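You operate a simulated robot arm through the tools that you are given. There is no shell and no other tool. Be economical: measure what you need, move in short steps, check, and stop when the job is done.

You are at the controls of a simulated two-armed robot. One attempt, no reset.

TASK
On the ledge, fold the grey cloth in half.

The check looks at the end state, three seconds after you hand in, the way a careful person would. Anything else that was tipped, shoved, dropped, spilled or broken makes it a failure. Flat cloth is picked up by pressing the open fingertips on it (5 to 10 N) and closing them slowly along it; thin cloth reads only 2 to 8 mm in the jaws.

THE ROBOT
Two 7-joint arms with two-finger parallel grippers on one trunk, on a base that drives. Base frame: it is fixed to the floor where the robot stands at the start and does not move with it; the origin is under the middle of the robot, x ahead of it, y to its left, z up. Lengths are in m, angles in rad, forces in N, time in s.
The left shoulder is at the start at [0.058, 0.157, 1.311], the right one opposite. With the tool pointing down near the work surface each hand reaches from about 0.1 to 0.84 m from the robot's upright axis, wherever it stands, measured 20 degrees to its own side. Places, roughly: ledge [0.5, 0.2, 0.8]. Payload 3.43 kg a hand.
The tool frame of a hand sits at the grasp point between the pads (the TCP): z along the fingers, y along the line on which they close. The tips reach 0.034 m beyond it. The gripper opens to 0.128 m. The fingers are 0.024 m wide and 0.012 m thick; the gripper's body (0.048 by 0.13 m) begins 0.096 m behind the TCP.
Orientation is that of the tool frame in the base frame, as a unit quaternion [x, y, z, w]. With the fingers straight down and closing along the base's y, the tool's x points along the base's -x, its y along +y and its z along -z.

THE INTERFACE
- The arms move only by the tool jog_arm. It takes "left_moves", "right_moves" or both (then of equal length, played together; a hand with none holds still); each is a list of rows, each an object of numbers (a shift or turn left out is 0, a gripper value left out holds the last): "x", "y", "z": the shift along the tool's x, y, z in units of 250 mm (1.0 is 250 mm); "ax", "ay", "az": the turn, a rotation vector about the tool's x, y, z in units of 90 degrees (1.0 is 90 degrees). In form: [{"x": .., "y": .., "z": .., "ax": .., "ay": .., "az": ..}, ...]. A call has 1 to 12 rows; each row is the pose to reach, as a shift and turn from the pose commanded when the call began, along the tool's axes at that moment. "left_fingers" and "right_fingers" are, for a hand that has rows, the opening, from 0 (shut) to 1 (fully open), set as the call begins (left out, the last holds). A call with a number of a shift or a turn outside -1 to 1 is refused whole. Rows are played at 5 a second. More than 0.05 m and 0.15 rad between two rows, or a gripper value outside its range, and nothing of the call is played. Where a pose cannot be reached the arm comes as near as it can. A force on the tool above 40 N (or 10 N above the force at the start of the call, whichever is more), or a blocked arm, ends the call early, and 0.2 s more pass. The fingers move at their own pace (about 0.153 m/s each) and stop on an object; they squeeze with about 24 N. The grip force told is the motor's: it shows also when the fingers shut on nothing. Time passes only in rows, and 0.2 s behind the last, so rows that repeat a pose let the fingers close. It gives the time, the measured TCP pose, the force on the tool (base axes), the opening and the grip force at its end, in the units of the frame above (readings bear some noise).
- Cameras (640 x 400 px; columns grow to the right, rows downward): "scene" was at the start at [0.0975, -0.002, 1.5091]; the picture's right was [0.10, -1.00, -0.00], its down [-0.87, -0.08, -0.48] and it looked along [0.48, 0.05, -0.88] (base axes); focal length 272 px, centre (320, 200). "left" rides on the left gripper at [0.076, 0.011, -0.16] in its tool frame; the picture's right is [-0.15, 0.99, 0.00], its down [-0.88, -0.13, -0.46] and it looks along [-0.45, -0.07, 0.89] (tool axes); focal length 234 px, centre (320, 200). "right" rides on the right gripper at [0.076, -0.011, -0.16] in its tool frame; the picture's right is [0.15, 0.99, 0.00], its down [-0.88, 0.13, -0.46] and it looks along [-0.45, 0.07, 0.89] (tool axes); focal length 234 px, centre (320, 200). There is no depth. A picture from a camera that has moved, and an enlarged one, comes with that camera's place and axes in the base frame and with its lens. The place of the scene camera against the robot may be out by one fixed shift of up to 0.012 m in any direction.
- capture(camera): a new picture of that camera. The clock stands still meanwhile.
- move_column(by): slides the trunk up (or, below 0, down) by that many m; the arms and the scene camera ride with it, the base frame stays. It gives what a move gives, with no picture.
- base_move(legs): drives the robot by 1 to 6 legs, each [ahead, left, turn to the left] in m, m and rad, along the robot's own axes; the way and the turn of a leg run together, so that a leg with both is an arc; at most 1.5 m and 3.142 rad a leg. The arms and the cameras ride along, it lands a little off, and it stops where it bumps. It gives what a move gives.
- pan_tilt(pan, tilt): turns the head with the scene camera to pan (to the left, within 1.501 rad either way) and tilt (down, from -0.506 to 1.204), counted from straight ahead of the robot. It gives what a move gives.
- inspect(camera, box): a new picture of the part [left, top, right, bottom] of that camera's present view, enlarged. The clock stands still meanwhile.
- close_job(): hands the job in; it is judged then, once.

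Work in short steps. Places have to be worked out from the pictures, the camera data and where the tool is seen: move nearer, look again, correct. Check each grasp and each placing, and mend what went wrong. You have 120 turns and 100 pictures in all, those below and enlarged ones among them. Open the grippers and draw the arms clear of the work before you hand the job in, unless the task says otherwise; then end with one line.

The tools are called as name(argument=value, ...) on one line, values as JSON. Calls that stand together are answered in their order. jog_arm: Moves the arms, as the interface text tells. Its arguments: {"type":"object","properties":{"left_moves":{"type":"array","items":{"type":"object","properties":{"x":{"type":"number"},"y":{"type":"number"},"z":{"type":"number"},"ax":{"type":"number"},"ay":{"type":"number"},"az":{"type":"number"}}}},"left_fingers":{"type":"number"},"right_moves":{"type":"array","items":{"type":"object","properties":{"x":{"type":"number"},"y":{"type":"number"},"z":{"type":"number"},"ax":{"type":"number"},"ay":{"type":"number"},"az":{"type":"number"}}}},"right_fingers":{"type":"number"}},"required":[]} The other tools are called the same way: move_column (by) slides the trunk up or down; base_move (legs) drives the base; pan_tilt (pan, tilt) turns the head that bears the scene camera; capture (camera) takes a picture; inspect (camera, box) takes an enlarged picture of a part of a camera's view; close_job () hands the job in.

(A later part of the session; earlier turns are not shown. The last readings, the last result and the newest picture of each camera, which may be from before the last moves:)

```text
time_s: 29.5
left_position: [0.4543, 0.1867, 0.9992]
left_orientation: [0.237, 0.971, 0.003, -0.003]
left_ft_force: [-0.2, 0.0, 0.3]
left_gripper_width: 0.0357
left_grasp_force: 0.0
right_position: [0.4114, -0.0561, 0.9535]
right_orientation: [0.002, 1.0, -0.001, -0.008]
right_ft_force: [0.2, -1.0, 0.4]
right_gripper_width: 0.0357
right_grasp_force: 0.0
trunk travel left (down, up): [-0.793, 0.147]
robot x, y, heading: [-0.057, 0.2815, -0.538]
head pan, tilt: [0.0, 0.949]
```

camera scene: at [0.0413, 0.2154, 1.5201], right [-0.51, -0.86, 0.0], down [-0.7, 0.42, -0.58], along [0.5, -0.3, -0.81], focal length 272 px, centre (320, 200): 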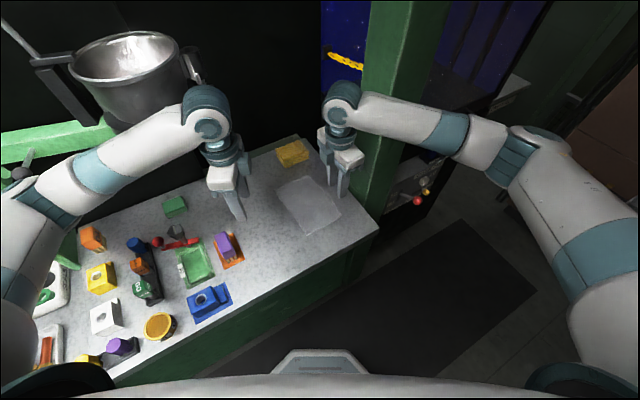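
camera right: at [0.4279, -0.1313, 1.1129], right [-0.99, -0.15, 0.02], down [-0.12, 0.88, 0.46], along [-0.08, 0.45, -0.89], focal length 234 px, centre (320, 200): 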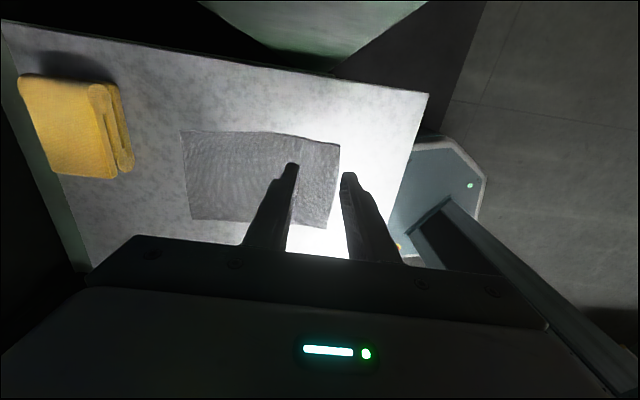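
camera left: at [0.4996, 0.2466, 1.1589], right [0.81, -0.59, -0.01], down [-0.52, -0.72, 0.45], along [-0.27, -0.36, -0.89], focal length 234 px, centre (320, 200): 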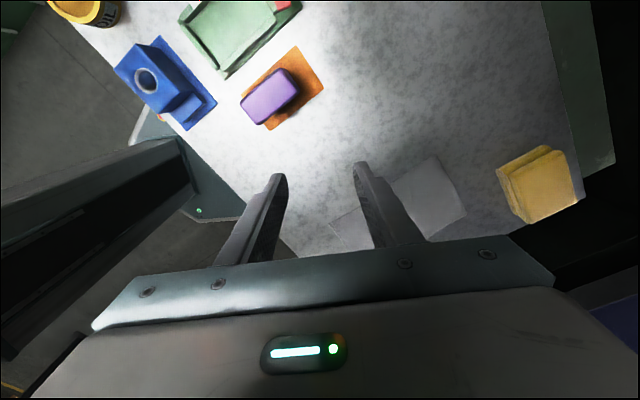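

Both hands turned fine. Next I'll finish the left hand's yaw and bring it over the far-right corner, approaching around the right wrist.

jog_arm(left_moves=[{"x": -0.117, "y": 0.004, "az": -0.076}, {"x": -0.234, "y": 0.009, "az": -0.152}, {"x": -0.35, "y": 0.013, "az": -0.228}, {"x": -0.468, "y": 0.018, "az": -0.305}, {"x": -0.52, "y": -0.09, "z": 0.0, "az": -0.305}, {"x": -0.58, "y": -0.2, "z": 0.03, "az": -0.305}, {"x": -0.64, "y": -0.31, "z": 0.07, "az": -0.305}, {"x": -0.69, "y": -0.41, "z": 0.11, "az": -0.305}, {"x": -0.75, "y": -0.52, "z": 0.15, "az": -0.305}, {"x": -0.802, "y": -0.628, "z": 0.19, "az": -0.305}, {"x": -0.802, "y": -0.628, "z": 0.19, "az": -0.305}])

capture(camera="scene")

capture(camera="left")

capture(camera="right")

```text
time_s: 31.9
left_position: [0.56, -0.0443, 0.9499]
left_orientation: [0.0, 1.0, 0.001, -0.001]
left_ft_force: [-0.1, 0.4, -0.3]
left_gripper_width: 0.0358
left_grasp_force: 0.1
right_position: [0.411, -0.0555, 0.9533]
right_orientation: [0.001, 1.0, -0.001, -0.008]
right_ft_force: [-0.4, -0.4, 0.2]
right_gripper_width: 0.0357
right_grasp_force: 0.1
trunk travel left (down, up): [-0.793, 0.147]
robot x, y, heading: [-0.0629, 0.2816, -0.539]
head pan, tilt: [0.0, 0.949]
```

```text
67 pictures are left
camera scene: at [0.0415, 0.2176, 1.5202], right [-0.51, -0.86, 0.0], down [-0.7, 0.42, -0.58], along [0.5, -0.3, -0.81], focal length 272 px, centre (320, 200)
```

scene: 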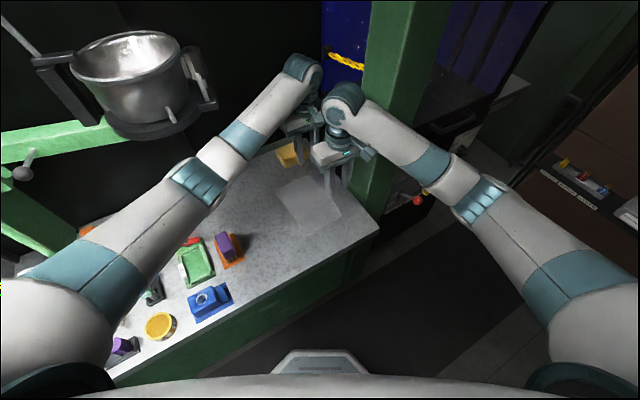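

```text
66 pictures are left
camera left: at [0.4838, -0.034, 1.1086], right [0.15, 0.99, 0.0], down [0.88, -0.13, 0.45], along [0.45, -0.06, -0.89], focal length 234 px, centre (320, 200)
```

left: 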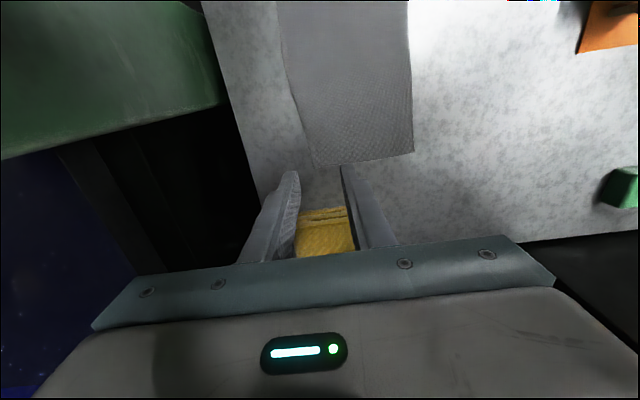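

```text
65 pictures are left
camera right: at [0.3397, -0.0656, 1.1139], right [-0.15, 0.99, 0.0], down [0.89, 0.13, 0.44], along [0.44, 0.06, -0.9], focal length 234 px, centre (320, 200)
```

right: 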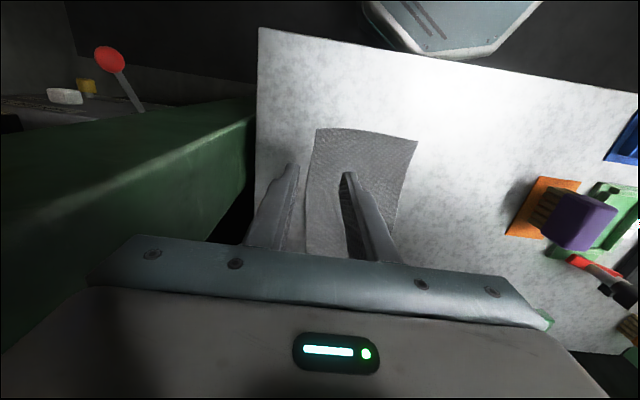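

Wrist views refine the right-edge corners to about (0.582, −0.055) at the far end and (0.389, −0.063) at the near end. I'll shift both hands so both fingertips land on the cloth just inside the edge, and descend to just above it.

jog_arm(left_moves=[{"x": -0.016, "y": 0.044, "z": 0.09}, {"x": -0.016, "y": 0.044, "z": 0.18}, {"x": -0.016, "y": 0.044, "z": 0.27}, {"x": -0.016, "y": 0.044, "z": 0.34}, {"x": -0.016, "y": 0.044, "z": 0.34}], right_moves=[{"x": 0.032, "y": 0.058, "z": 0.09}, {"x": 0.032, "y": 0.058, "z": 0.18}, {"x": 0.032, "y": 0.058, "z": 0.27}, {"x": 0.032, "y": 0.058, "z": 0.352}, {"x": 0.032, "y": 0.058, "z": 0.352}])

capture(camera="left")

capture(camera="right")

```text
time_s: 33.1
left_position: [0.5632, -0.0325, 0.864]
left_orientation: [0.0, 1.0, 0.003, -0.001]
left_ft_force: [0.2, -0.4, -0.4]
left_gripper_width: 0.0357
left_grasp_force: 0.1
right_position: [0.4041, -0.0413, 0.867]
right_orientation: [0.0, 1.0, -0.001, -0.008]
right_ft_force: [0.3, 0.4, -0.7]
right_gripper_width: 0.0356
right_grasp_force: 0.1
trunk travel left (down, up): [-0.793, 0.147]
robot x, y, heading: [-0.0593, 0.2831, -0.535]
head pan, tilt: [0.0, 0.949]
```

```text
64 pictures are left
camera left: at [0.4875, -0.0228, 1.0233], right [0.15, 0.99, 0.01], down [0.88, -0.13, 0.45], along [0.45, -0.06, -0.89], focal length 234 px, centre (320, 200)
```

left: 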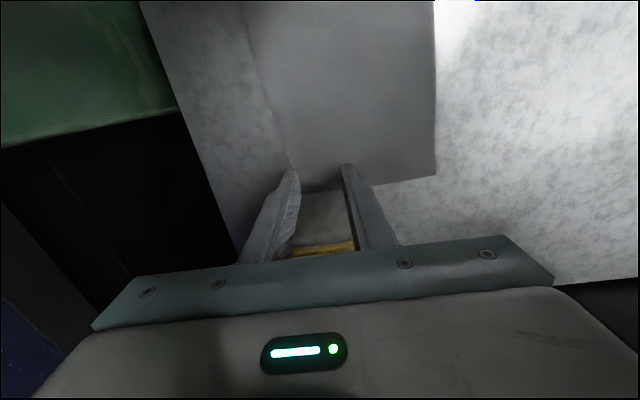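

```text
63 pictures are left
camera right: at [0.331, -0.0515, 1.0268], right [-0.15, 0.99, 0.0], down [0.89, 0.13, 0.44], along [0.44, 0.06, -0.9], focal length 234 px, centre (320, 200)
```

right: 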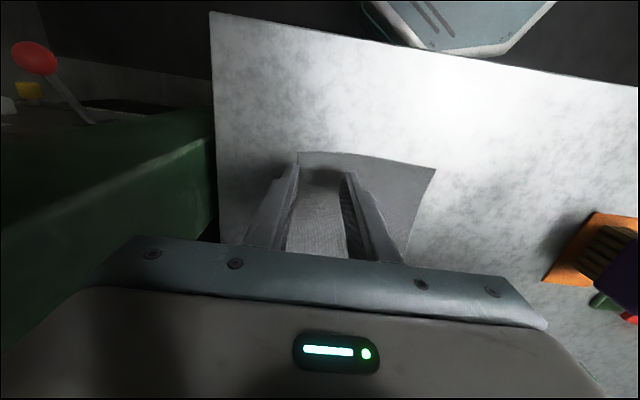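

Both fingertip pairs are over the corners. I'll descend slowly and read the forces.

jog_arm(left_moves=[{"z": 0.012}, {"z": 0.024}, {"z": 0.024}], right_moves=[{"z": 0.012}, {"z": 0.028}, {"z": 0.036}])

```text
time_s: 33.9
left_position: [0.5644, -0.0332, 0.8584]
left_orientation: [0.0, 1.0, 0.003, -0.002]
left_ft_force: [-0.9, -0.5, 0.6]
left_gripper_width: 0.0358
left_grasp_force: 0.1
right_position: [0.4031, -0.0419, 0.8555]
right_orientation: [0.001, 1.0, -0.001, -0.008]
right_ft_force: [-0.4, -0.3, 0.3]
right_gripper_width: 0.0359
right_grasp_force: 0.0
trunk travel left (down, up): [-0.793, 0.147]
robot x, y, heading: [-0.0601, 0.2785, -0.533]
head pan, tilt: [0.0, 0.949]
```

No contact yet, so I'll keep going down in small steps.

jog_arm(left_moves=[{"z": 0.01}, {"z": 0.02}, {"z": 0.02}], right_moves=[{"z": 0.008}, {"z": 0.014}, {"z": 0.014}])

```text
time_s: 34.7
left_position: [0.5621, -0.033, 0.855]
left_orientation: [-0.001, 1.0, 0.001, -0.001]
left_ft_force: [1.0, -1.0, 3.8]
left_gripper_width: 0.0361
left_grasp_force: 0.0
right_position: [0.402, -0.0427, 0.8552]
right_orientation: [0.0, 1.0, -0.001, -0.004]
right_ft_force: [4.4, -1.4, 34.7]
right_gripper_width: 0.0356
right_grasp_force: 0.0
trunk travel left (down, up): [-0.793, 0.147]
robot x, y, heading: [-0.0648, 0.2825, -0.539]
head pan, tilt: [0.0, 0.949]
```

Contact is at TCP z≈0.855. The right is pressing too hard at 35 N, so I'll ease it up 2.5 mm and add a touch on the left.

jog_arm(left_moves=[{"z": 0.002}, {"z": 0.002}], right_moves=[{"z": -0.01}, {"z": -0.01}])

```text
time_s: 35.3
left_position: [0.5617, -0.0338, 0.8557]
left_orientation: [0.0, 1.0, 0.002, 0.0]
left_ft_force: [-5.1, 1.8, 13.4]
left_gripper_width: 0.0356
left_grasp_force: 0.1
right_position: [0.4006, -0.0415, 0.8552]
right_orientation: [0.0, 1.0, -0.002, -0.007]
right_ft_force: [6.0, 0.1, 17.5]
right_gripper_width: 0.0359
right_grasp_force: 0.0
trunk travel left (down, up): [-0.793, 0.147]
robot x, y, heading: [-0.0606, 0.2812, -0.541]
head pan, tilt: [0.0, 0.949]
```

Forces are 13 N and 17 N. I'll ease slightly and start closing slowly.

jog_arm(left_moves=[{"z": -0.002}, {"z": -0.002}], right_moves=[{"z": -0.004}, {"z": -0.004}], left_fingers=0.23, right_fingers=0.23)

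jog_arm(left_moves=[{"z": 0.0}, {"z": 0.0}], right_moves=[{"z": 0.0}, {"z": 0.0}], left_fingers=0.17, right_fingers=0.17)

capture(camera="left")

capture(camera="right")

```text
time_s: 35.9
left_position: [0.5626, -0.0331, 0.8549]
left_orientation: [0.0, 1.0, 0.002, 0.0]
left_ft_force: [-3.5, 2.3, 18.7]
left_gripper_width: 0.0285
left_grasp_force: 0.1
right_position: [0.3997, -0.0407, 0.8557]
right_orientation: [0.001, 1.0, -0.002, -0.01]
right_ft_force: [2.1, -0.4, 1.9]
right_gripper_width: 0.0297
right_grasp_force: 0.0
trunk travel left (down, up): [-0.793, 0.147]
robot x, y, heading: [-0.0666, 0.2839, -0.536]
head pan, tilt: [0.0, 0.949]
```

```text
time_s: 36.5
left_position: [0.5627, -0.0339, 0.8552]
left_orientation: [0.0, 1.0, 0.002, 0.0]
left_ft_force: [0.8, 0.0, 21.1]
left_gripper_width: 0.02
left_grasp_force: 0.1
right_position: [0.4002, -0.0417, 0.8571]
right_orientation: [0.001, 1.0, -0.002, -0.007]
right_ft_force: [-0.2, 0.0, -0.5]
right_gripper_width: 0.0216
right_grasp_force: 0.1
trunk travel left (down, up): [-0.793, 0.147]
robot x, y, heading: [-0.063, 0.2784, -0.541]
head pan, tilt: [0.0, 0.949]
```

```text
62 pictures are left
camera left: at [0.487, -0.0241, 1.0147], right [0.15, 0.99, 0.0], down [0.88, -0.13, 0.45], along [0.45, -0.06, -0.89], focal length 234 px, centre (320, 200)
```

left: 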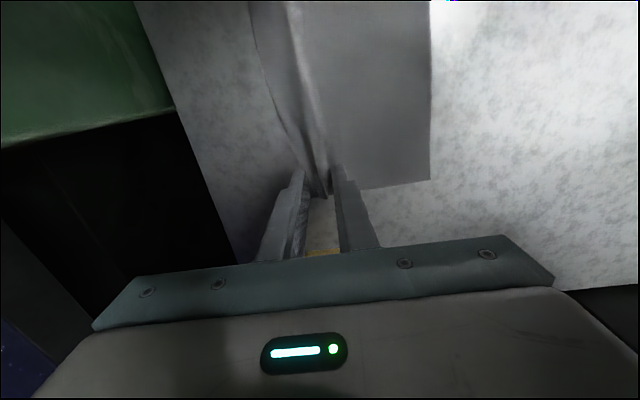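

```text
61 pictures are left
camera right: at [0.3284, -0.0516, 1.0168], right [-0.15, 0.99, 0.0], down [0.89, 0.13, 0.44], along [0.44, 0.06, -0.9], focal length 234 px, centre (320, 200)
```

right: 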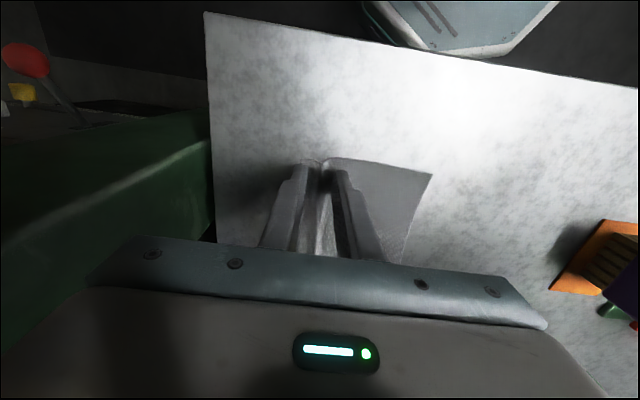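

A ridge is forming in both grippers. The right lost pressure, so I'll lower it about 1.5 mm and keep closing.

jog_arm(left_moves=[{"z": -0.002}, {"z": -0.002}], right_moves=[{"z": 0.006}, {"z": 0.006}], left_fingers=0.11, right_fingers=0.11)

jog_arm(left_moves=[{"z": 0.0}, {"z": 0.0}], right_moves=[{"z": 0.0}, {"z": 0.0}], left_fingers=0.05, right_fingers=0.05)

jog_arm(left_moves=[{"z": 0.0}, {"z": 0.0}, {"z": 0.0}], right_moves=[{"z": 0.0}, {"z": 0.0}, {"z": 0.0}], left_fingers=0.0, right_fingers=0.0)

capture(camera="left")

capture(camera="right")

```text
time_s: 37.1
left_position: [0.5623, -0.0331, 0.8563]
left_orientation: [0.0, 1.0, 0.003, 0.0]
left_ft_force: [0.3, -0.2, 18.3]
left_gripper_width: 0.013
left_grasp_force: 0.1
right_position: [0.4019, -0.0424, 0.8569]
right_orientation: [0.001, 1.0, -0.002, -0.007]
right_ft_force: [-0.1, -0.1, 2.6]
right_gripper_width: 0.0141
right_grasp_force: 0.1
trunk travel left (down, up): [-0.793, 0.147]
robot x, y, heading: [-0.0603, 0.2803, -0.536]
head pan, tilt: [0.0, 0.949]
```

```text
time_s: 37.7
left_position: [0.5616, -0.0339, 0.8554]
left_orientation: [0.0, 1.0, 0.002, -0.002]
left_ft_force: [0.1, 0.2, 17.2]
left_gripper_width: 0.0048
left_grasp_force: 0.1
right_position: [0.4018, -0.0419, 0.8552]
right_orientation: [0.002, 1.0, -0.002, -0.007]
right_ft_force: [-0.2, -0.5, 3.2]
right_gripper_width: 0.0073
right_grasp_force: 0.2
trunk travel left (down, up): [-0.793, 0.147]
robot x, y, heading: [-0.0626, 0.2801, -0.54]
head pan, tilt: [0.0, 0.949]
```

```text
time_s: 38.5
left_position: [0.5615, -0.0318, 0.855]
left_orientation: [0.0, 1.0, 0.003, -0.001]
left_ft_force: [0.8, -0.3, 14.9]
left_gripper_width: 0.0026
left_grasp_force: 23.7
right_position: [0.4002, -0.0425, 0.8558]
right_orientation: [0.0, 1.0, -0.002, -0.007]
right_ft_force: [0.2, 0.5, 6.2]
right_gripper_width: 0.0027
right_grasp_force: 24.2
trunk travel left (down, up): [-0.793, 0.147]
robot x, y, heading: [-0.0642, 0.2783, -0.54]
head pan, tilt: [0.0, 0.949]
```

```text
60 pictures are left
camera left: at [0.4867, -0.0232, 1.0149], right [0.15, 0.99, 0.0], down [0.88, -0.13, 0.45], along [0.45, -0.06, -0.89], focal length 234 px, centre (320, 200)
```

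left: 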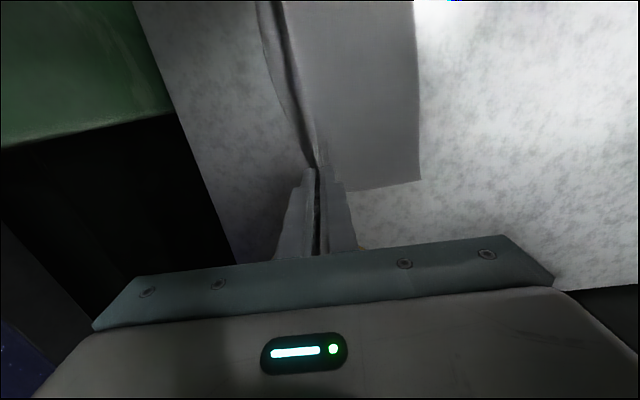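

```text
59 pictures are left
camera right: at [0.3288, -0.0523, 1.0158], right [-0.15, 0.99, 0.0], down [0.89, 0.13, 0.44], along [0.44, 0.06, -0.9], focal length 234 px, centre (320, 200)
```

right: 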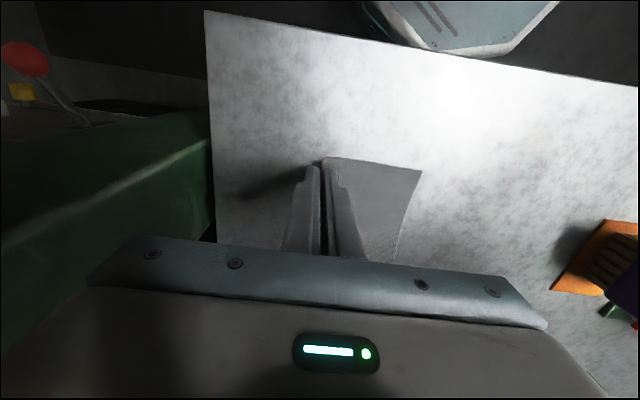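

Both jaws read 2.6 mm with cloth ridges between them. I'll lift a few centimetres and check that both grips hold.

jog_arm(left_moves=[{"z": -0.03, "y": 0.005}, {"z": -0.06, "y": 0.015}, {"z": -0.09, "y": 0.03}, {"z": -0.12, "y": 0.05}, {"z": -0.12, "y": 0.05}], right_moves=[{"z": -0.03, "y": 0.005}, {"z": -0.06, "y": 0.015}, {"z": -0.09, "y": 0.03}, {"z": -0.12, "y": 0.05}, {"z": -0.12, "y": 0.05}])

capture(camera="left")

capture(camera="right")

inspect(camera="scene", box=[220, 120, 380, 280])

```text
time_s: 39.7
left_position: [0.5638, -0.0221, 0.8829]
left_orientation: [0.0, 1.0, 0.003, -0.001]
left_ft_force: [0.9, 0.4, -0.4]
left_gripper_width: 0.0024
left_grasp_force: 24.3
right_position: [0.4025, -0.0307, 0.8848]
right_orientation: [0.002, 1.0, -0.001, -0.008]
right_ft_force: [0.5, 0.2, 0.0]
right_gripper_width: 0.0025
right_grasp_force: 24.2
trunk travel left (down, up): [-0.793, 0.147]
robot x, y, heading: [-0.0579, 0.279, -0.532]
head pan, tilt: [0.0, 0.949]
```

```text
58 pictures are left
camera left: at [0.4888, -0.0118, 1.0436], right [0.15, 0.99, 0.01], down [0.88, -0.13, 0.45], along [0.45, -0.06, -0.89], focal length 234 px, centre (320, 200)
```

left: 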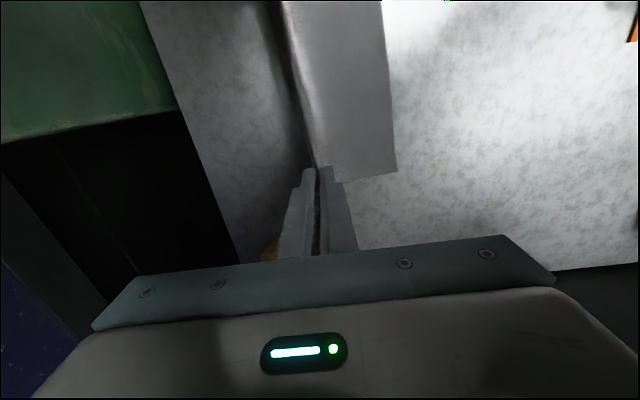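

```text
57 pictures are left
camera right: at [0.3311, -0.0413, 1.0451], right [-0.15, 0.99, 0.0], down [0.89, 0.13, 0.44], along [0.44, 0.06, -0.9], focal length 234 px, centre (320, 200)
```

right: 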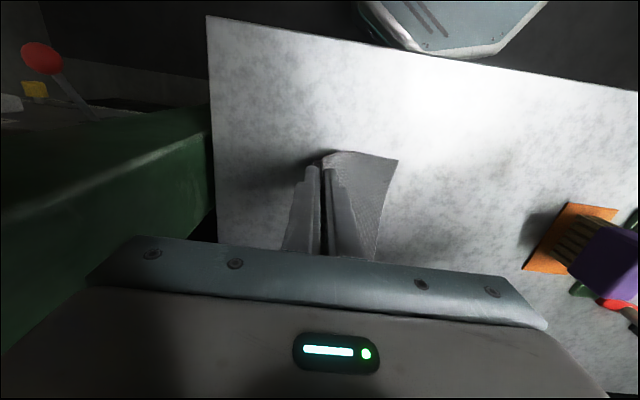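

```text
2.50 times, centred on (300, 200) of scene
camera zoom: at [0.0418, 0.2152, 1.52], right [-0.51, -0.86, 0.0], down [-0.7, 0.42, -0.58], along [0.5, -0.3, -0.81], focal length 680 px, centre (370, 200)
```

zoom: 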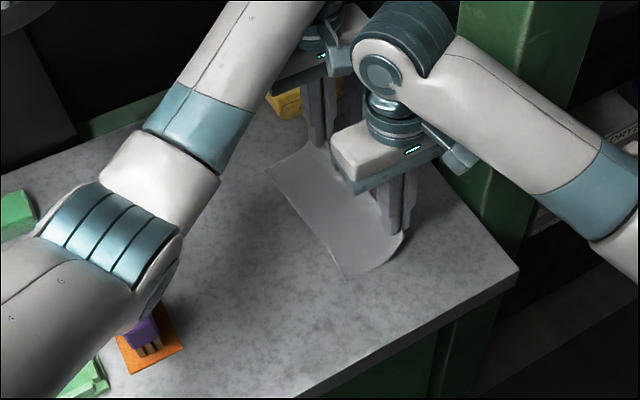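

Both corners hold, but the pinch gathered about 36 mm of cloth, which would spoil an even half fold. I'll set it back down the same way, reopen, and regrasp with much less cloth at the very edge.

jog_arm(left_moves=[{"z": 0.03, "y": -0.01}, {"z": 0.06, "y": -0.025}, {"z": 0.09, "y": -0.04}, {"z": 0.114, "y": -0.05}, {"z": 0.114, "y": -0.05}], right_moves=[{"z": 0.03, "y": -0.01}, {"z": 0.06, "y": -0.025}, {"z": 0.09, "y": -0.04}, {"z": 0.114, "y": -0.05}, {"z": 0.114, "y": -0.05}])

jog_arm(left_moves=[{"z": 0.0}, {"z": 0.0}, {"z": 0.0}], right_moves=[{"z": 0.0}, {"z": 0.0}, {"z": 0.0}], left_fingers=0.3, right_fingers=0.3)

jog_arm(left_moves=[{"z": -0.06}, {"z": -0.12}, {"z": -0.18}, {"z": -0.18}], right_moves=[{"z": -0.06}, {"z": -0.12}, {"z": -0.18}, {"z": -0.18}])

capture(camera="left")

capture(camera="right")

```text
time_s: 40.9
left_position: [0.5641, -0.0329, 0.8564]
left_orientation: [0.0, 1.0, 0.003, -0.002]
left_ft_force: [0.0, -0.3, 0.1]
left_gripper_width: 0.0022
left_grasp_force: 24.1
right_position: [0.4029, -0.0431, 0.8568]
right_orientation: [0.0, 1.0, 0.0, -0.008]
right_ft_force: [0.3, 0.6, 2.3]
right_gripper_width: 0.0028
right_grasp_force: 23.6
trunk travel left (down, up): [-0.793, 0.147]
robot x, y, heading: [-0.0607, 0.28, -0.537]
head pan, tilt: [0.0, 0.949]
```

```text
time_s: 41.7
left_position: [0.5648, -0.0342, 0.8562]
left_orientation: [0.0, 1.0, 0.002, -0.001]
left_ft_force: [-0.5, 0.3, 0.9]
left_gripper_width: 0.0384
left_grasp_force: 0.0
right_position: [0.4025, -0.043, 0.8574]
right_orientation: [0.0, 1.0, -0.001, -0.007]
right_ft_force: [0.2, 0.0, 0.3]
right_gripper_width: 0.0384
right_grasp_force: 0.0
trunk travel left (down, up): [-0.793, 0.147]
robot x, y, heading: [-0.0638, 0.2792, -0.546]
head pan, tilt: [0.0, 0.949]
```

```text
time_s: 42.7
left_position: [0.5657, -0.0346, 0.9031]
left_orientation: [0.0, 1.0, 0.003, -0.002]
left_ft_force: [0.1, -1.0, 0.7]
left_gripper_width: 0.0385
left_grasp_force: 0.1
right_position: [0.402, -0.0419, 0.9011]
right_orientation: [0.0, 1.0, -0.001, -0.007]
right_ft_force: [0.2, -1.0, 0.7]
right_gripper_width: 0.0385
right_grasp_force: 0.1
trunk travel left (down, up): [-0.793, 0.147]
robot x, y, heading: [-0.0647, 0.2809, -0.538]
head pan, tilt: [0.0, 0.949]
```

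```text
55 pictures are left
camera left: at [0.4899, -0.0256, 1.062], right [0.15, 0.99, 0.01], down [0.88, -0.13, 0.45], along [0.45, -0.06, -0.89], focal length 234 px, centre (320, 200)
```

left: 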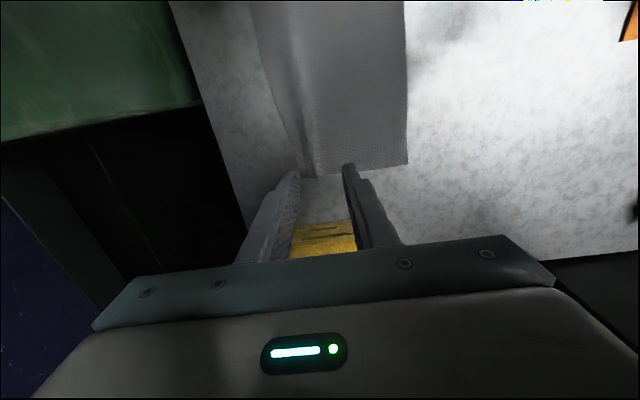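

```text
54 pictures are left
camera right: at [0.3302, -0.0525, 1.0605], right [-0.15, 0.99, 0.0], down [0.89, 0.13, 0.44], along [0.44, 0.06, -0.9], focal length 234 px, centre (320, 200)
```

right: 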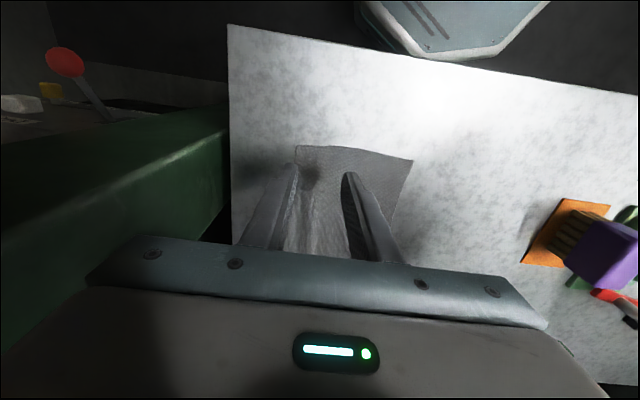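

The cloth relaxed nearly flat again. For the regrasp I'll put the outer finger just off the cloth's right edge and the inner one about 10 mm inside it, with a small opening.

jog_arm(left_moves=[{"y": -0.05}, {"y": -0.1}, {"y": -0.1, "z": 0.06}, {"y": -0.1, "z": 0.12}, {"y": -0.1, "z": 0.16}, {"y": -0.1, "z": 0.16}], right_moves=[{"y": -0.06}, {"y": -0.116}, {"y": -0.116, "z": 0.06}, {"y": -0.116, "z": 0.12}, {"y": -0.116, "z": 0.16}, {"y": -0.116, "z": 0.16}], left_fingers=0.175, right_fingers=0.175)

capture(camera="left")

capture(camera="right")

```text
time_s: 44.1
left_position: [0.5657, -0.0592, 0.8605]
left_orientation: [0.0, 1.0, 0.003, -0.002]
left_ft_force: [0.7, 0.2, -0.3]
left_gripper_width: 0.0223
left_grasp_force: 0.1
right_position: [0.4012, -0.0708, 0.8602]
right_orientation: [0.001, 1.0, -0.001, -0.008]
right_ft_force: [-0.3, -0.2, -0.4]
right_gripper_width: 0.0225
right_grasp_force: 0.0
trunk travel left (down, up): [-0.793, 0.147]
robot x, y, heading: [-0.0629, 0.282, -0.535]
head pan, tilt: [0.0, 0.949]
```

```text
53 pictures are left
camera left: at [0.4895, -0.0495, 1.0206], right [0.15, 0.99, 0.01], down [0.88, -0.13, 0.45], along [0.45, -0.06, -0.89], focal length 234 px, centre (320, 200)
```

left: 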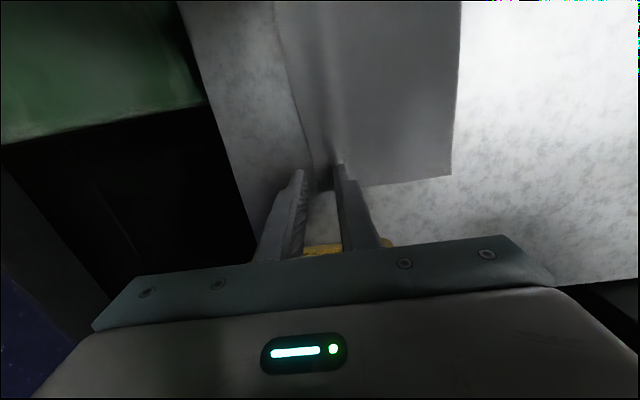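

```text
52 pictures are left
camera right: at [0.33, -0.0813, 1.0202], right [-0.15, 0.99, 0.0], down [0.89, 0.13, 0.44], along [0.44, 0.06, -0.9], focal length 234 px, centre (320, 200)
```

right: 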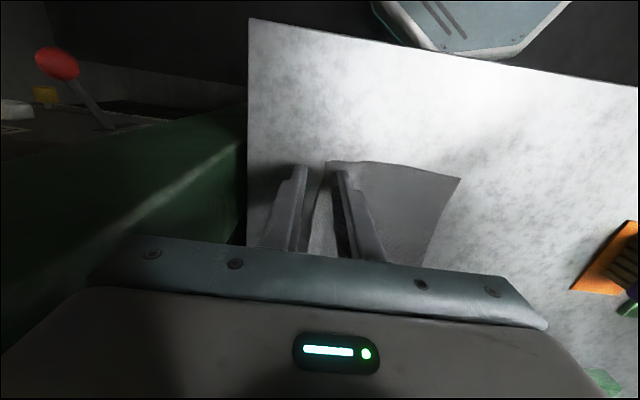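

The cloth edge shows between the fingers on both hands. I'll zoom in to check the margins.

inspect(camera="right", box=[280, 140, 380, 240])

inspect(camera="left", box=[270, 130, 370, 230])

```text
4.00 times, centred on (330, 190) of right
camera zoom: at [0.33, -0.0813, 1.0202], right [-0.15, 0.99, 0.0], down [0.89, 0.13, 0.44], along [0.44, 0.06, -0.9], focal length 937 px, centre (280, 240)
```

zoom: 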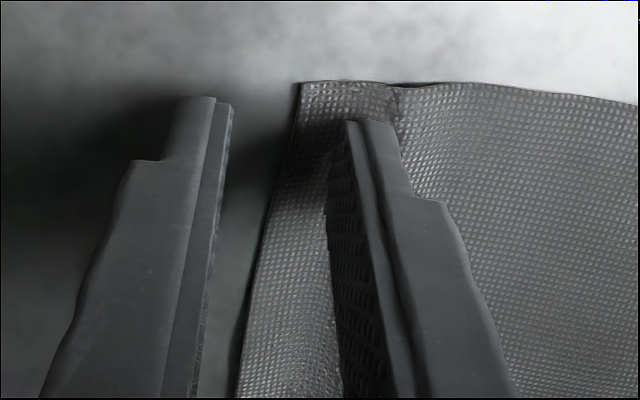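

```text
4.00 times, centred on (320, 180) of left
camera zoom: at [0.4895, -0.0495, 1.0206], right [0.15, 0.99, 0.01], down [0.88, -0.13, 0.45], along [0.45, -0.06, -0.89], focal length 937 px, centre (320, 280)
```

zoom: 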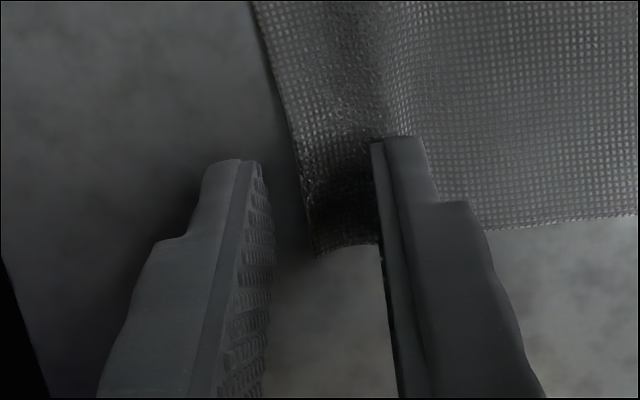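

Margins are good, about 10 mm inside on both. Pressing down gently.

jog_arm(left_moves=[{"z": 0.01}, {"z": 0.018}, {"z": 0.018}], right_moves=[{"z": 0.008}, {"z": 0.014}, {"z": 0.014}])

```text
time_s: 44.9
left_position: [0.5639, -0.0586, 0.8554]
left_orientation: [0.0, 1.0, 0.003, -0.002]
left_ft_force: [-0.5, 0.6, 0.2]
left_gripper_width: 0.0224
left_grasp_force: 0.1
right_position: [0.4018, -0.0712, 0.8567]
right_orientation: [0.0, 1.0, -0.001, -0.008]
right_ft_force: [-0.3, 0.4, 0.2]
right_gripper_width: 0.0221
right_grasp_force: 0.1
trunk travel left (down, up): [-0.793, 0.147]
robot x, y, heading: [-0.0631, 0.2784, -0.536]
head pan, tilt: [0.0, 0.949]
```

jog_arm(left_moves=[{"z": 0.004}, {"z": 0.006}, {"z": 0.006}], right_moves=[{"z": 0.004}, {"z": 0.008}, {"z": 0.008}])

```text
time_s: 45.7
left_position: [0.5635, -0.0585, 0.8551]
left_orientation: [0.0, 1.0, 0.003, -0.002]
left_ft_force: [1.4, -0.1, 5.4]
left_gripper_width: 0.0222
left_grasp_force: 0.1
right_position: [0.4018, -0.0709, 0.8561]
right_orientation: [0.002, 1.0, -0.001, -0.007]
right_ft_force: [-0.6, 0.8, 0.8]
right_gripper_width: 0.0226
right_grasp_force: 0.4
trunk travel left (down, up): [-0.793, 0.147]
robot x, y, heading: [-0.0609, 0.2799, -0.539]
head pan, tilt: [0.0, 0.949]
```

Left is at 5 N, the right is barely touching. I'll lower the right about 1 mm.

jog_arm(left_moves=[{"z": 0.001}, {"z": 0.001}], right_moves=[{"z": 0.004}, {"z": 0.005}])

```text
time_s: 46.3
left_position: [0.5627, -0.0589, 0.8546]
left_orientation: [0.0, 1.0, 0.003, -0.002]
left_ft_force: [0.3, -0.3, 2.9]
left_gripper_width: 0.0221
left_grasp_force: 0.1
right_position: [0.4011, -0.0715, 0.8553]
right_orientation: [0.001, 1.0, -0.001, -0.007]
right_ft_force: [2.1, -0.9, 12.2]
right_gripper_width: 0.022
right_grasp_force: 0.0
trunk travel left (down, up): [-0.793, 0.147]
robot x, y, heading: [-0.0603, 0.2808, -0.539]
head pan, tilt: [0.0, 0.949]
```

Both are in contact now (3 N and 12 N). I'll close in slow steps, adding a little on the left and easing a little on the right.

jog_arm(left_moves=[{"z": 0.003}, {"z": 0.003}], right_moves=[{"z": -0.001}, {"z": -0.001}], left_fingers=0.14, right_fingers=0.14)

jog_arm(left_moves=[{"z": 0.0}, {"z": 0.0}], right_moves=[{"z": 0.0}, {"z": 0.0}], left_fingers=0.1, right_fingers=0.1)

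jog_arm(left_moves=[{"z": 0.0}, {"z": 0.0}], right_moves=[{"z": 0.0}, {"z": 0.0}], left_fingers=0.06, right_fingers=0.06)

inspect(camera="right", box=[280, 140, 380, 240])

inspect(camera="left", box=[270, 130, 370, 230])

```text
time_s: 46.9
left_position: [0.5621, -0.0581, 0.8552]
left_orientation: [0.0, 1.0, 0.003, -0.001]
left_ft_force: [0.0, 0.1, 3.9]
left_gripper_width: 0.018
left_grasp_force: 0.1
right_position: [0.4008, -0.0703, 0.8557]
right_orientation: [-0.001, 1.0, -0.002, -0.006]
right_ft_force: [2.9, 1.2, 15.8]
right_gripper_width: 0.0189
right_grasp_force: 0.4
trunk travel left (down, up): [-0.793, 0.147]
robot x, y, heading: [-0.0582, 0.2809, -0.54]
head pan, tilt: [0.0, 0.949]
```

```text
time_s: 47.5
left_position: [0.563, -0.0582, 0.856]
left_orientation: [0.0, 1.0, 0.003, 0.0]
left_ft_force: [0.2, -0.7, 2.3]
left_gripper_width: 0.0129
left_grasp_force: 0.1
right_position: [0.4012, -0.0681, 0.8548]
right_orientation: [0.0, 1.0, -0.002, -0.007]
right_ft_force: [1.8, 3.5, 19.4]
right_gripper_width: 0.0145
right_grasp_force: 1.1
trunk travel left (down, up): [-0.793, 0.147]
robot x, y, heading: [-0.0611, 0.2802, -0.533]
head pan, tilt: [0.0, 0.949]
```

```text
time_s: 48.1
left_position: [0.5611, -0.0591, 0.8551]
left_orientation: [-0.001, 1.0, 0.002, -0.002]
left_ft_force: [-0.4, 0.3, 1.9]
left_gripper_width: 0.0077
left_grasp_force: 0.1
right_position: [0.4001, -0.0706, 0.856]
right_orientation: [0.001, 1.0, -0.001, -0.007]
right_ft_force: [0.1, -3.1, 21.8]
right_gripper_width: 0.006
right_grasp_force: 0.1
trunk travel left (down, up): [-0.793, 0.147]
robot x, y, heading: [-0.0628, 0.2788, -0.536]
head pan, tilt: [0.0, 0.949]
```

```text
4.00 times, centred on (330, 190) of right
camera zoom: at [0.3283, -0.0806, 1.0153], right [-0.14, 0.99, 0.0], down [0.89, 0.13, 0.44], along [0.44, 0.06, -0.9], focal length 937 px, centre (280, 240)
```

zoom: 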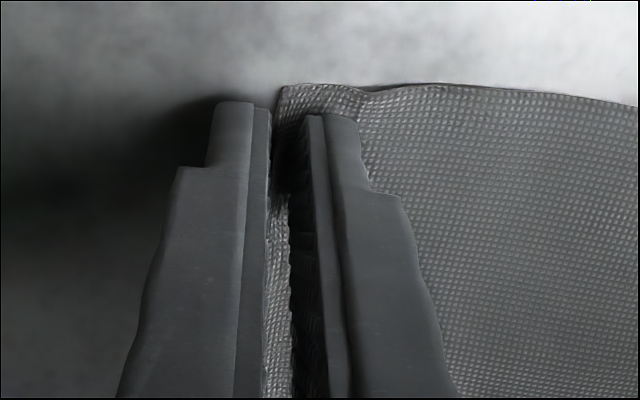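

```text
4.00 times, centred on (320, 180) of left
camera zoom: at [0.4875, -0.0482, 1.015], right [0.15, 0.99, 0.0], down [0.88, -0.13, 0.45], along [0.45, -0.06, -0.89], focal length 937 px, centre (320, 280)
```

zoom: 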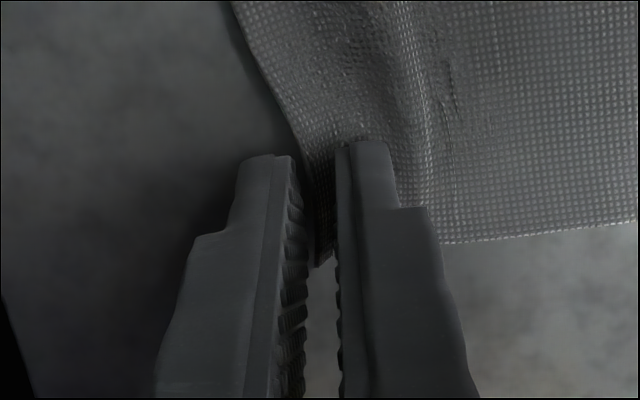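

The edge is being drawn up between the fingers on both sides. I'll close fully and lift a little.

jog_arm(left_moves=[{"z": 0.002}, {"z": 0.002}, {"z": 0.002}], right_moves=[{"z": -0.002}, {"z": -0.002}, {"z": -0.002}], left_fingers=0.0, right_fingers=0.0)

jog_arm(left_moves=[{"z": -0.03, "y": 0.005}, {"z": -0.06, "y": 0.015}, {"z": -0.09, "y": 0.03}, {"z": -0.12, "y": 0.05}, {"z": -0.12, "y": 0.05}], right_moves=[{"z": -0.03, "y": 0.005}, {"z": -0.06, "y": 0.015}, {"z": -0.09, "y": 0.03}, {"z": -0.12, "y": 0.05}, {"z": -0.12, "y": 0.05}])

capture(camera="left")

capture(camera="right")

```text
time_s: 48.9
left_position: [0.5628, -0.0583, 0.8542]
left_orientation: [0.0, 1.0, 0.002, -0.001]
left_ft_force: [1.5, -1.2, 10.4]
left_gripper_width: 0.002
left_grasp_force: 24.6
right_position: [0.4006, -0.0698, 0.8561]
right_orientation: [0.0, 1.0, -0.002, -0.007]
right_ft_force: [-1.6, 0.8, 16.0]
right_gripper_width: 0.0018
right_grasp_force: 24.2
trunk travel left (down, up): [-0.793, 0.147]
robot x, y, heading: [-0.0656, 0.2809, -0.536]
head pan, tilt: [0.0, 0.949]
```

```text
time_s: 50.1
left_position: [0.5633, -0.0471, 0.8834]
left_orientation: [0.0, 1.0, 0.003, -0.001]
left_ft_force: [-0.7, 0.1, 0.0]
left_gripper_width: 0.0018
left_grasp_force: 24.0
right_position: [0.4032, -0.0599, 0.8834]
right_orientation: [0.001, 1.0, -0.001, -0.008]
right_ft_force: [0.0, -0.1, -1.1]
right_gripper_width: 0.0018
right_grasp_force: 24.4
trunk travel left (down, up): [-0.793, 0.147]
robot x, y, heading: [-0.0636, 0.2792, -0.539]
head pan, tilt: [0.0, 0.949]
```

```text
47 pictures are left
camera left: at [0.4882, -0.0365, 1.0429], right [0.15, 0.99, 0.01], down [0.88, -0.13, 0.45], along [0.45, -0.06, -0.89], focal length 234 px, centre (320, 200)
```

left: 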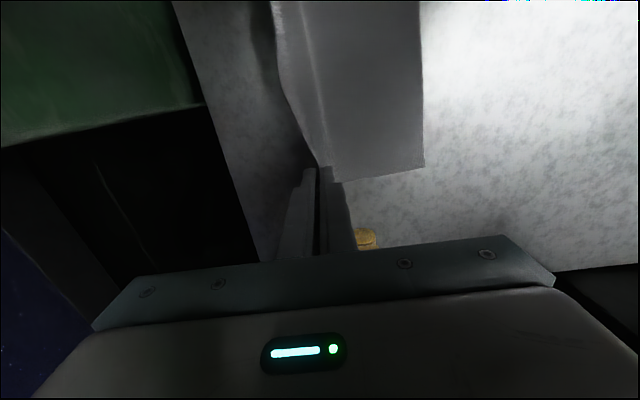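

```text
46 pictures are left
camera right: at [0.3305, -0.069, 1.0444], right [-0.15, 0.99, 0.0], down [0.89, 0.13, 0.44], along [0.44, 0.06, -0.9], focal length 234 px, centre (320, 200)
```

right: 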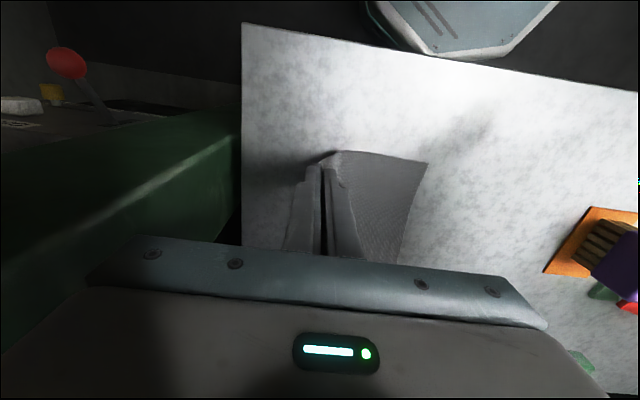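

Both ends of the edge are held in a thin pinch (1.8 mm). The left edge lies at about y=0.057 at the far end and 0.046 at the near end. I'll carry the held edge over in a low arc to just short of it.

jog_arm(left_moves=[{"y": 0.03, "z": -0.016}, {"y": 0.06, "z": -0.032}, {"y": 0.09, "z": -0.048}, {"y": 0.12, "z": -0.064}, {"y": 0.15, "z": -0.07}, {"y": 0.18, "z": -0.076}, {"y": 0.21, "z": -0.072}, {"y": 0.24, "z": -0.064}, {"y": 0.27, "z": -0.05}, {"y": 0.3, "z": -0.036}, {"y": 0.34, "z": 0.004}, {"y": 0.376, "z": 0.05}], right_moves=[{"y": 0.031, "z": -0.016}, {"y": 0.062, "z": -0.032}, {"y": 0.093, "z": -0.048}, {"y": 0.124, "z": -0.064}, {"y": 0.155, "z": -0.07}, {"y": 0.186, "z": -0.076}, {"y": 0.217, "z": -0.072}, {"y": 0.248, "z": -0.064}, {"y": 0.279, "z": -0.05}, {"y": 0.31, "z": -0.036}, {"y": 0.35, "z": 0.004}, {"y": 0.388, "z": 0.05}])

capture(camera="left")

capture(camera="right")

inspect(camera="scene", box=[220, 120, 380, 280])

```text
time_s: 52.7
left_position: [0.5659, 0.0486, 0.8728]
left_orientation: [0.0, 1.0, 0.002, -0.002]
left_ft_force: [-0.5, -0.2, 0.2]
left_gripper_width: 0.002
left_grasp_force: 24.3
right_position: [0.4027, 0.0396, 0.8702]
right_orientation: [0.001, 1.0, -0.001, -0.008]
right_ft_force: [-0.1, 1.4, -0.1]
right_gripper_width: 0.0019
right_grasp_force: 24.1
trunk travel left (down, up): [-0.793, 0.147]
robot x, y, heading: [-0.062, 0.2802, -0.537]
head pan, tilt: [0.0, 0.949]
```

```text
45 pictures are left
camera left: at [0.4912, 0.0585, 1.0317], right [0.15, 0.99, 0.0], down [0.88, -0.13, 0.45], along [0.45, -0.06, -0.89], focal length 234 px, centre (320, 200)
```

left: 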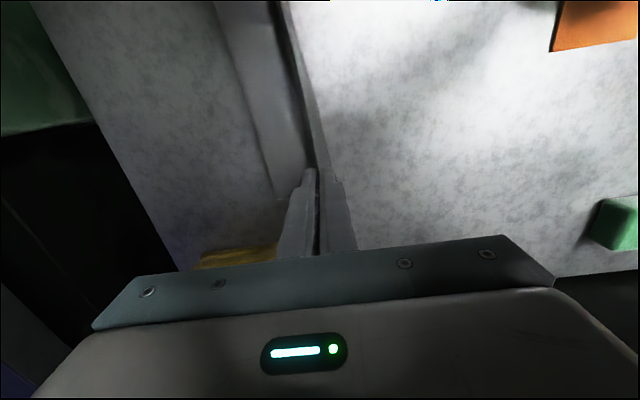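

```text
44 pictures are left
camera right: at [0.3314, 0.029, 1.0312], right [-0.15, 0.99, 0.0], down [0.89, 0.13, 0.44], along [0.44, 0.06, -0.9], focal length 234 px, centre (320, 200)
```

right: 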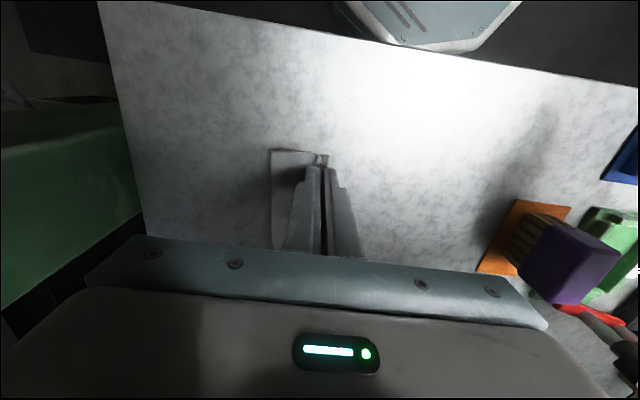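

```text
2.50 times, centred on (300, 200) of scene
camera zoom: at [0.0422, 0.2161, 1.5201], right [-0.51, -0.86, 0.0], down [-0.7, 0.42, -0.58], along [0.5, -0.3, -0.81], focal length 680 px, centre (370, 200)
```

zoom: 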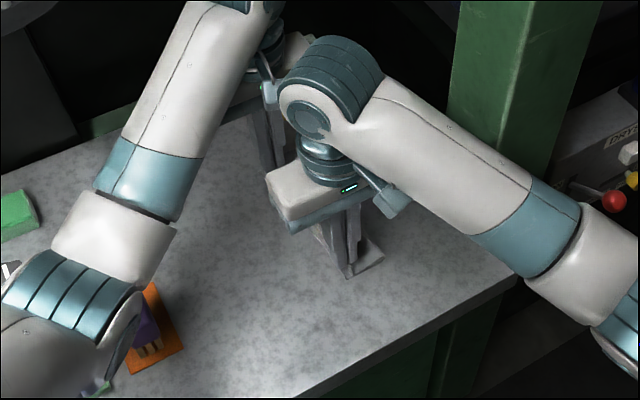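

The fold is lying over neatly with the edges nearly aligned. I'll lower to the cloth.

jog_arm(left_moves=[{"z": 0.02}, {"z": 0.04}, {"z": 0.054}, {"z": 0.054}], right_moves=[{"z": 0.02}, {"z": 0.036}, {"z": 0.046}, {"z": 0.046}])

inspect(camera="left", box=[240, 80, 400, 240])

inspect(camera="right", box=[240, 110, 400, 270])

```text
time_s: 53.7
left_position: [0.5652, 0.048, 0.8595]
left_orientation: [0.0, 1.0, 0.002, -0.002]
left_ft_force: [-0.5, 0.4, 0.6]
left_gripper_width: 0.0017
left_grasp_force: 23.9
right_position: [0.4032, 0.0381, 0.8591]
right_orientation: [0.001, 1.0, 0.0, -0.008]
right_ft_force: [0.4, -0.2, 1.2]
right_gripper_width: 0.0016
right_grasp_force: 23.9
trunk travel left (down, up): [-0.793, 0.147]
robot x, y, heading: [-0.0681, 0.2828, -0.538]
head pan, tilt: [0.0, 0.949]
```

```text
2.50 times, centred on (320, 160) of left
camera zoom: at [0.4901, 0.0579, 1.0184], right [0.15, 0.99, 0.01], down [0.88, -0.13, 0.45], along [0.45, -0.06, -0.89], focal length 585 px, centre (320, 300)
```

zoom: 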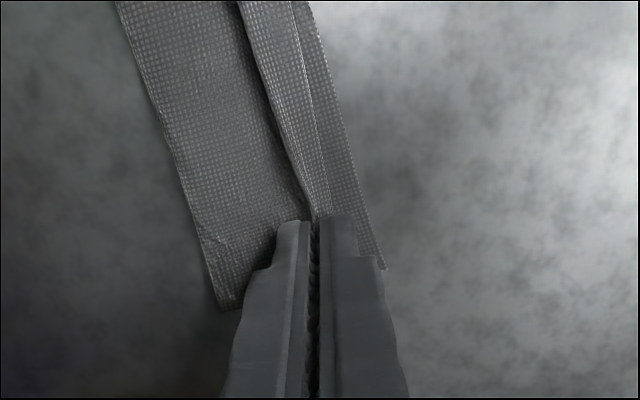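

```text
2.50 times, centred on (320, 190) of right
camera zoom: at [0.3308, 0.0282, 1.0204], right [-0.15, 0.99, 0.0], down [0.89, 0.13, 0.44], along [0.44, 0.06, -0.9], focal length 585 px, centre (320, 225)
```

zoom: 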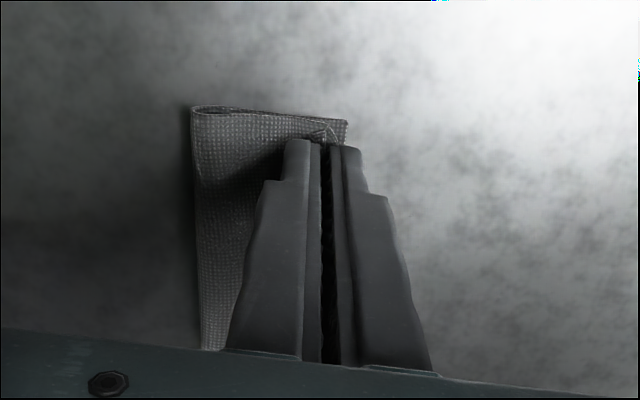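

The near end is well placed. The far end's top edge is about 11 mm short of the bottom edge, so I'll nudge the left hand +y by 10 mm before releasing.

jog_arm(left_moves=[{"y": 0.015, "z": -0.008}, {"y": 0.03, "z": -0.008}, {"y": 0.042, "z": 0.0}, {"y": 0.042, "z": 0.004}], right_moves=[{"y": 0.0}, {"y": 0.0}, {"y": 0.0, "z": 0.004}, {"y": 0.0, "z": 0.004}])

inspect(camera="left", box=[240, 80, 400, 240])

```text
time_s: 54.7
left_position: [0.565, 0.0567, 0.8559]
left_orientation: [0.0, 1.0, 0.003, -0.001]
left_ft_force: [-0.9, -0.7, 2.8]
left_gripper_width: 0.0018
left_grasp_force: 23.4
right_position: [0.4021, 0.0381, 0.8601]
right_orientation: [0.001, 1.0, -0.001, -0.008]
right_ft_force: [1.5, 0.2, 0.6]
right_gripper_width: 0.0017
right_grasp_force: 23.7
trunk travel left (down, up): [-0.793, 0.147]
robot x, y, heading: [-0.062, 0.2812, -0.539]
head pan, tilt: [0.0, 0.949]
```

```text
2.50 times, centred on (320, 160) of left
camera zoom: at [0.4888, 0.0678, 1.0167], right [0.15, 0.99, 0.01], down [0.88, -0.13, 0.45], along [0.45, -0.06, -0.89], focal length 585 px, centre (320, 300)
```

zoom: 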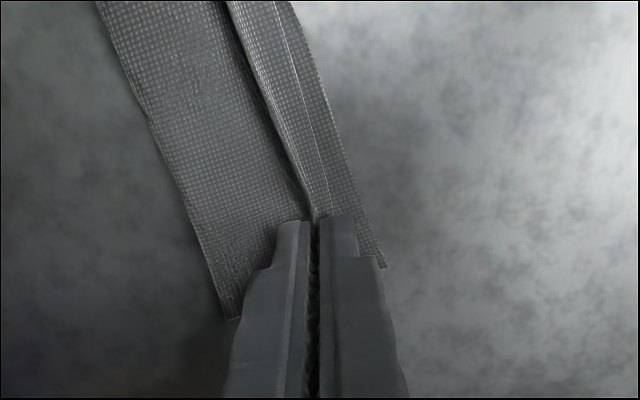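

The bottom layer slid along with it. I'll lift a few mm, move over, then lower.

jog_arm(left_moves=[{"y": 0.0, "z": -0.02}, {"y": 0.0, "z": -0.036}, {"y": 0.02, "z": -0.036}, {"y": 0.04, "z": -0.03}, {"y": 0.04, "z": -0.016}, {"y": 0.04, "z": -0.008}])

inspect(camera="left", box=[240, 80, 400, 240])

```text
time_s: 56.1
left_position: [0.563, 0.0687, 0.8571]
left_orientation: [0.001, 1.0, 0.003, -0.001]
left_ft_force: [-0.9, 0.1, -0.1]
left_gripper_width: 0.0018
left_grasp_force: 24.1
right_position: [0.4027, 0.0374, 0.86]
right_orientation: [0.001, 1.0, -0.001, -0.009]
right_ft_force: [-0.4, 0.2, 0.0]
right_gripper_width: 0.0014
right_grasp_force: 24.5
trunk travel left (down, up): [-0.793, 0.147]
robot x, y, heading: [-0.0606, 0.2797, -0.536]
head pan, tilt: [0.0, 0.949]
```

```text
2.50 times, centred on (320, 160) of left
camera zoom: at [0.4878, 0.0782, 1.018], right [0.15, 0.99, 0.0], down [0.88, -0.13, 0.45], along [0.45, -0.06, -0.89], focal length 585 px, centre (320, 300)
```

zoom: 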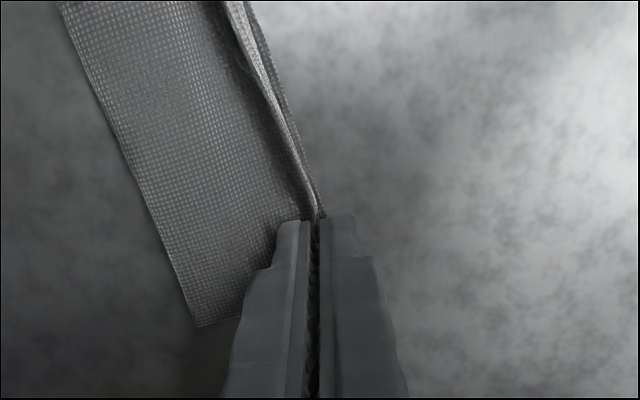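

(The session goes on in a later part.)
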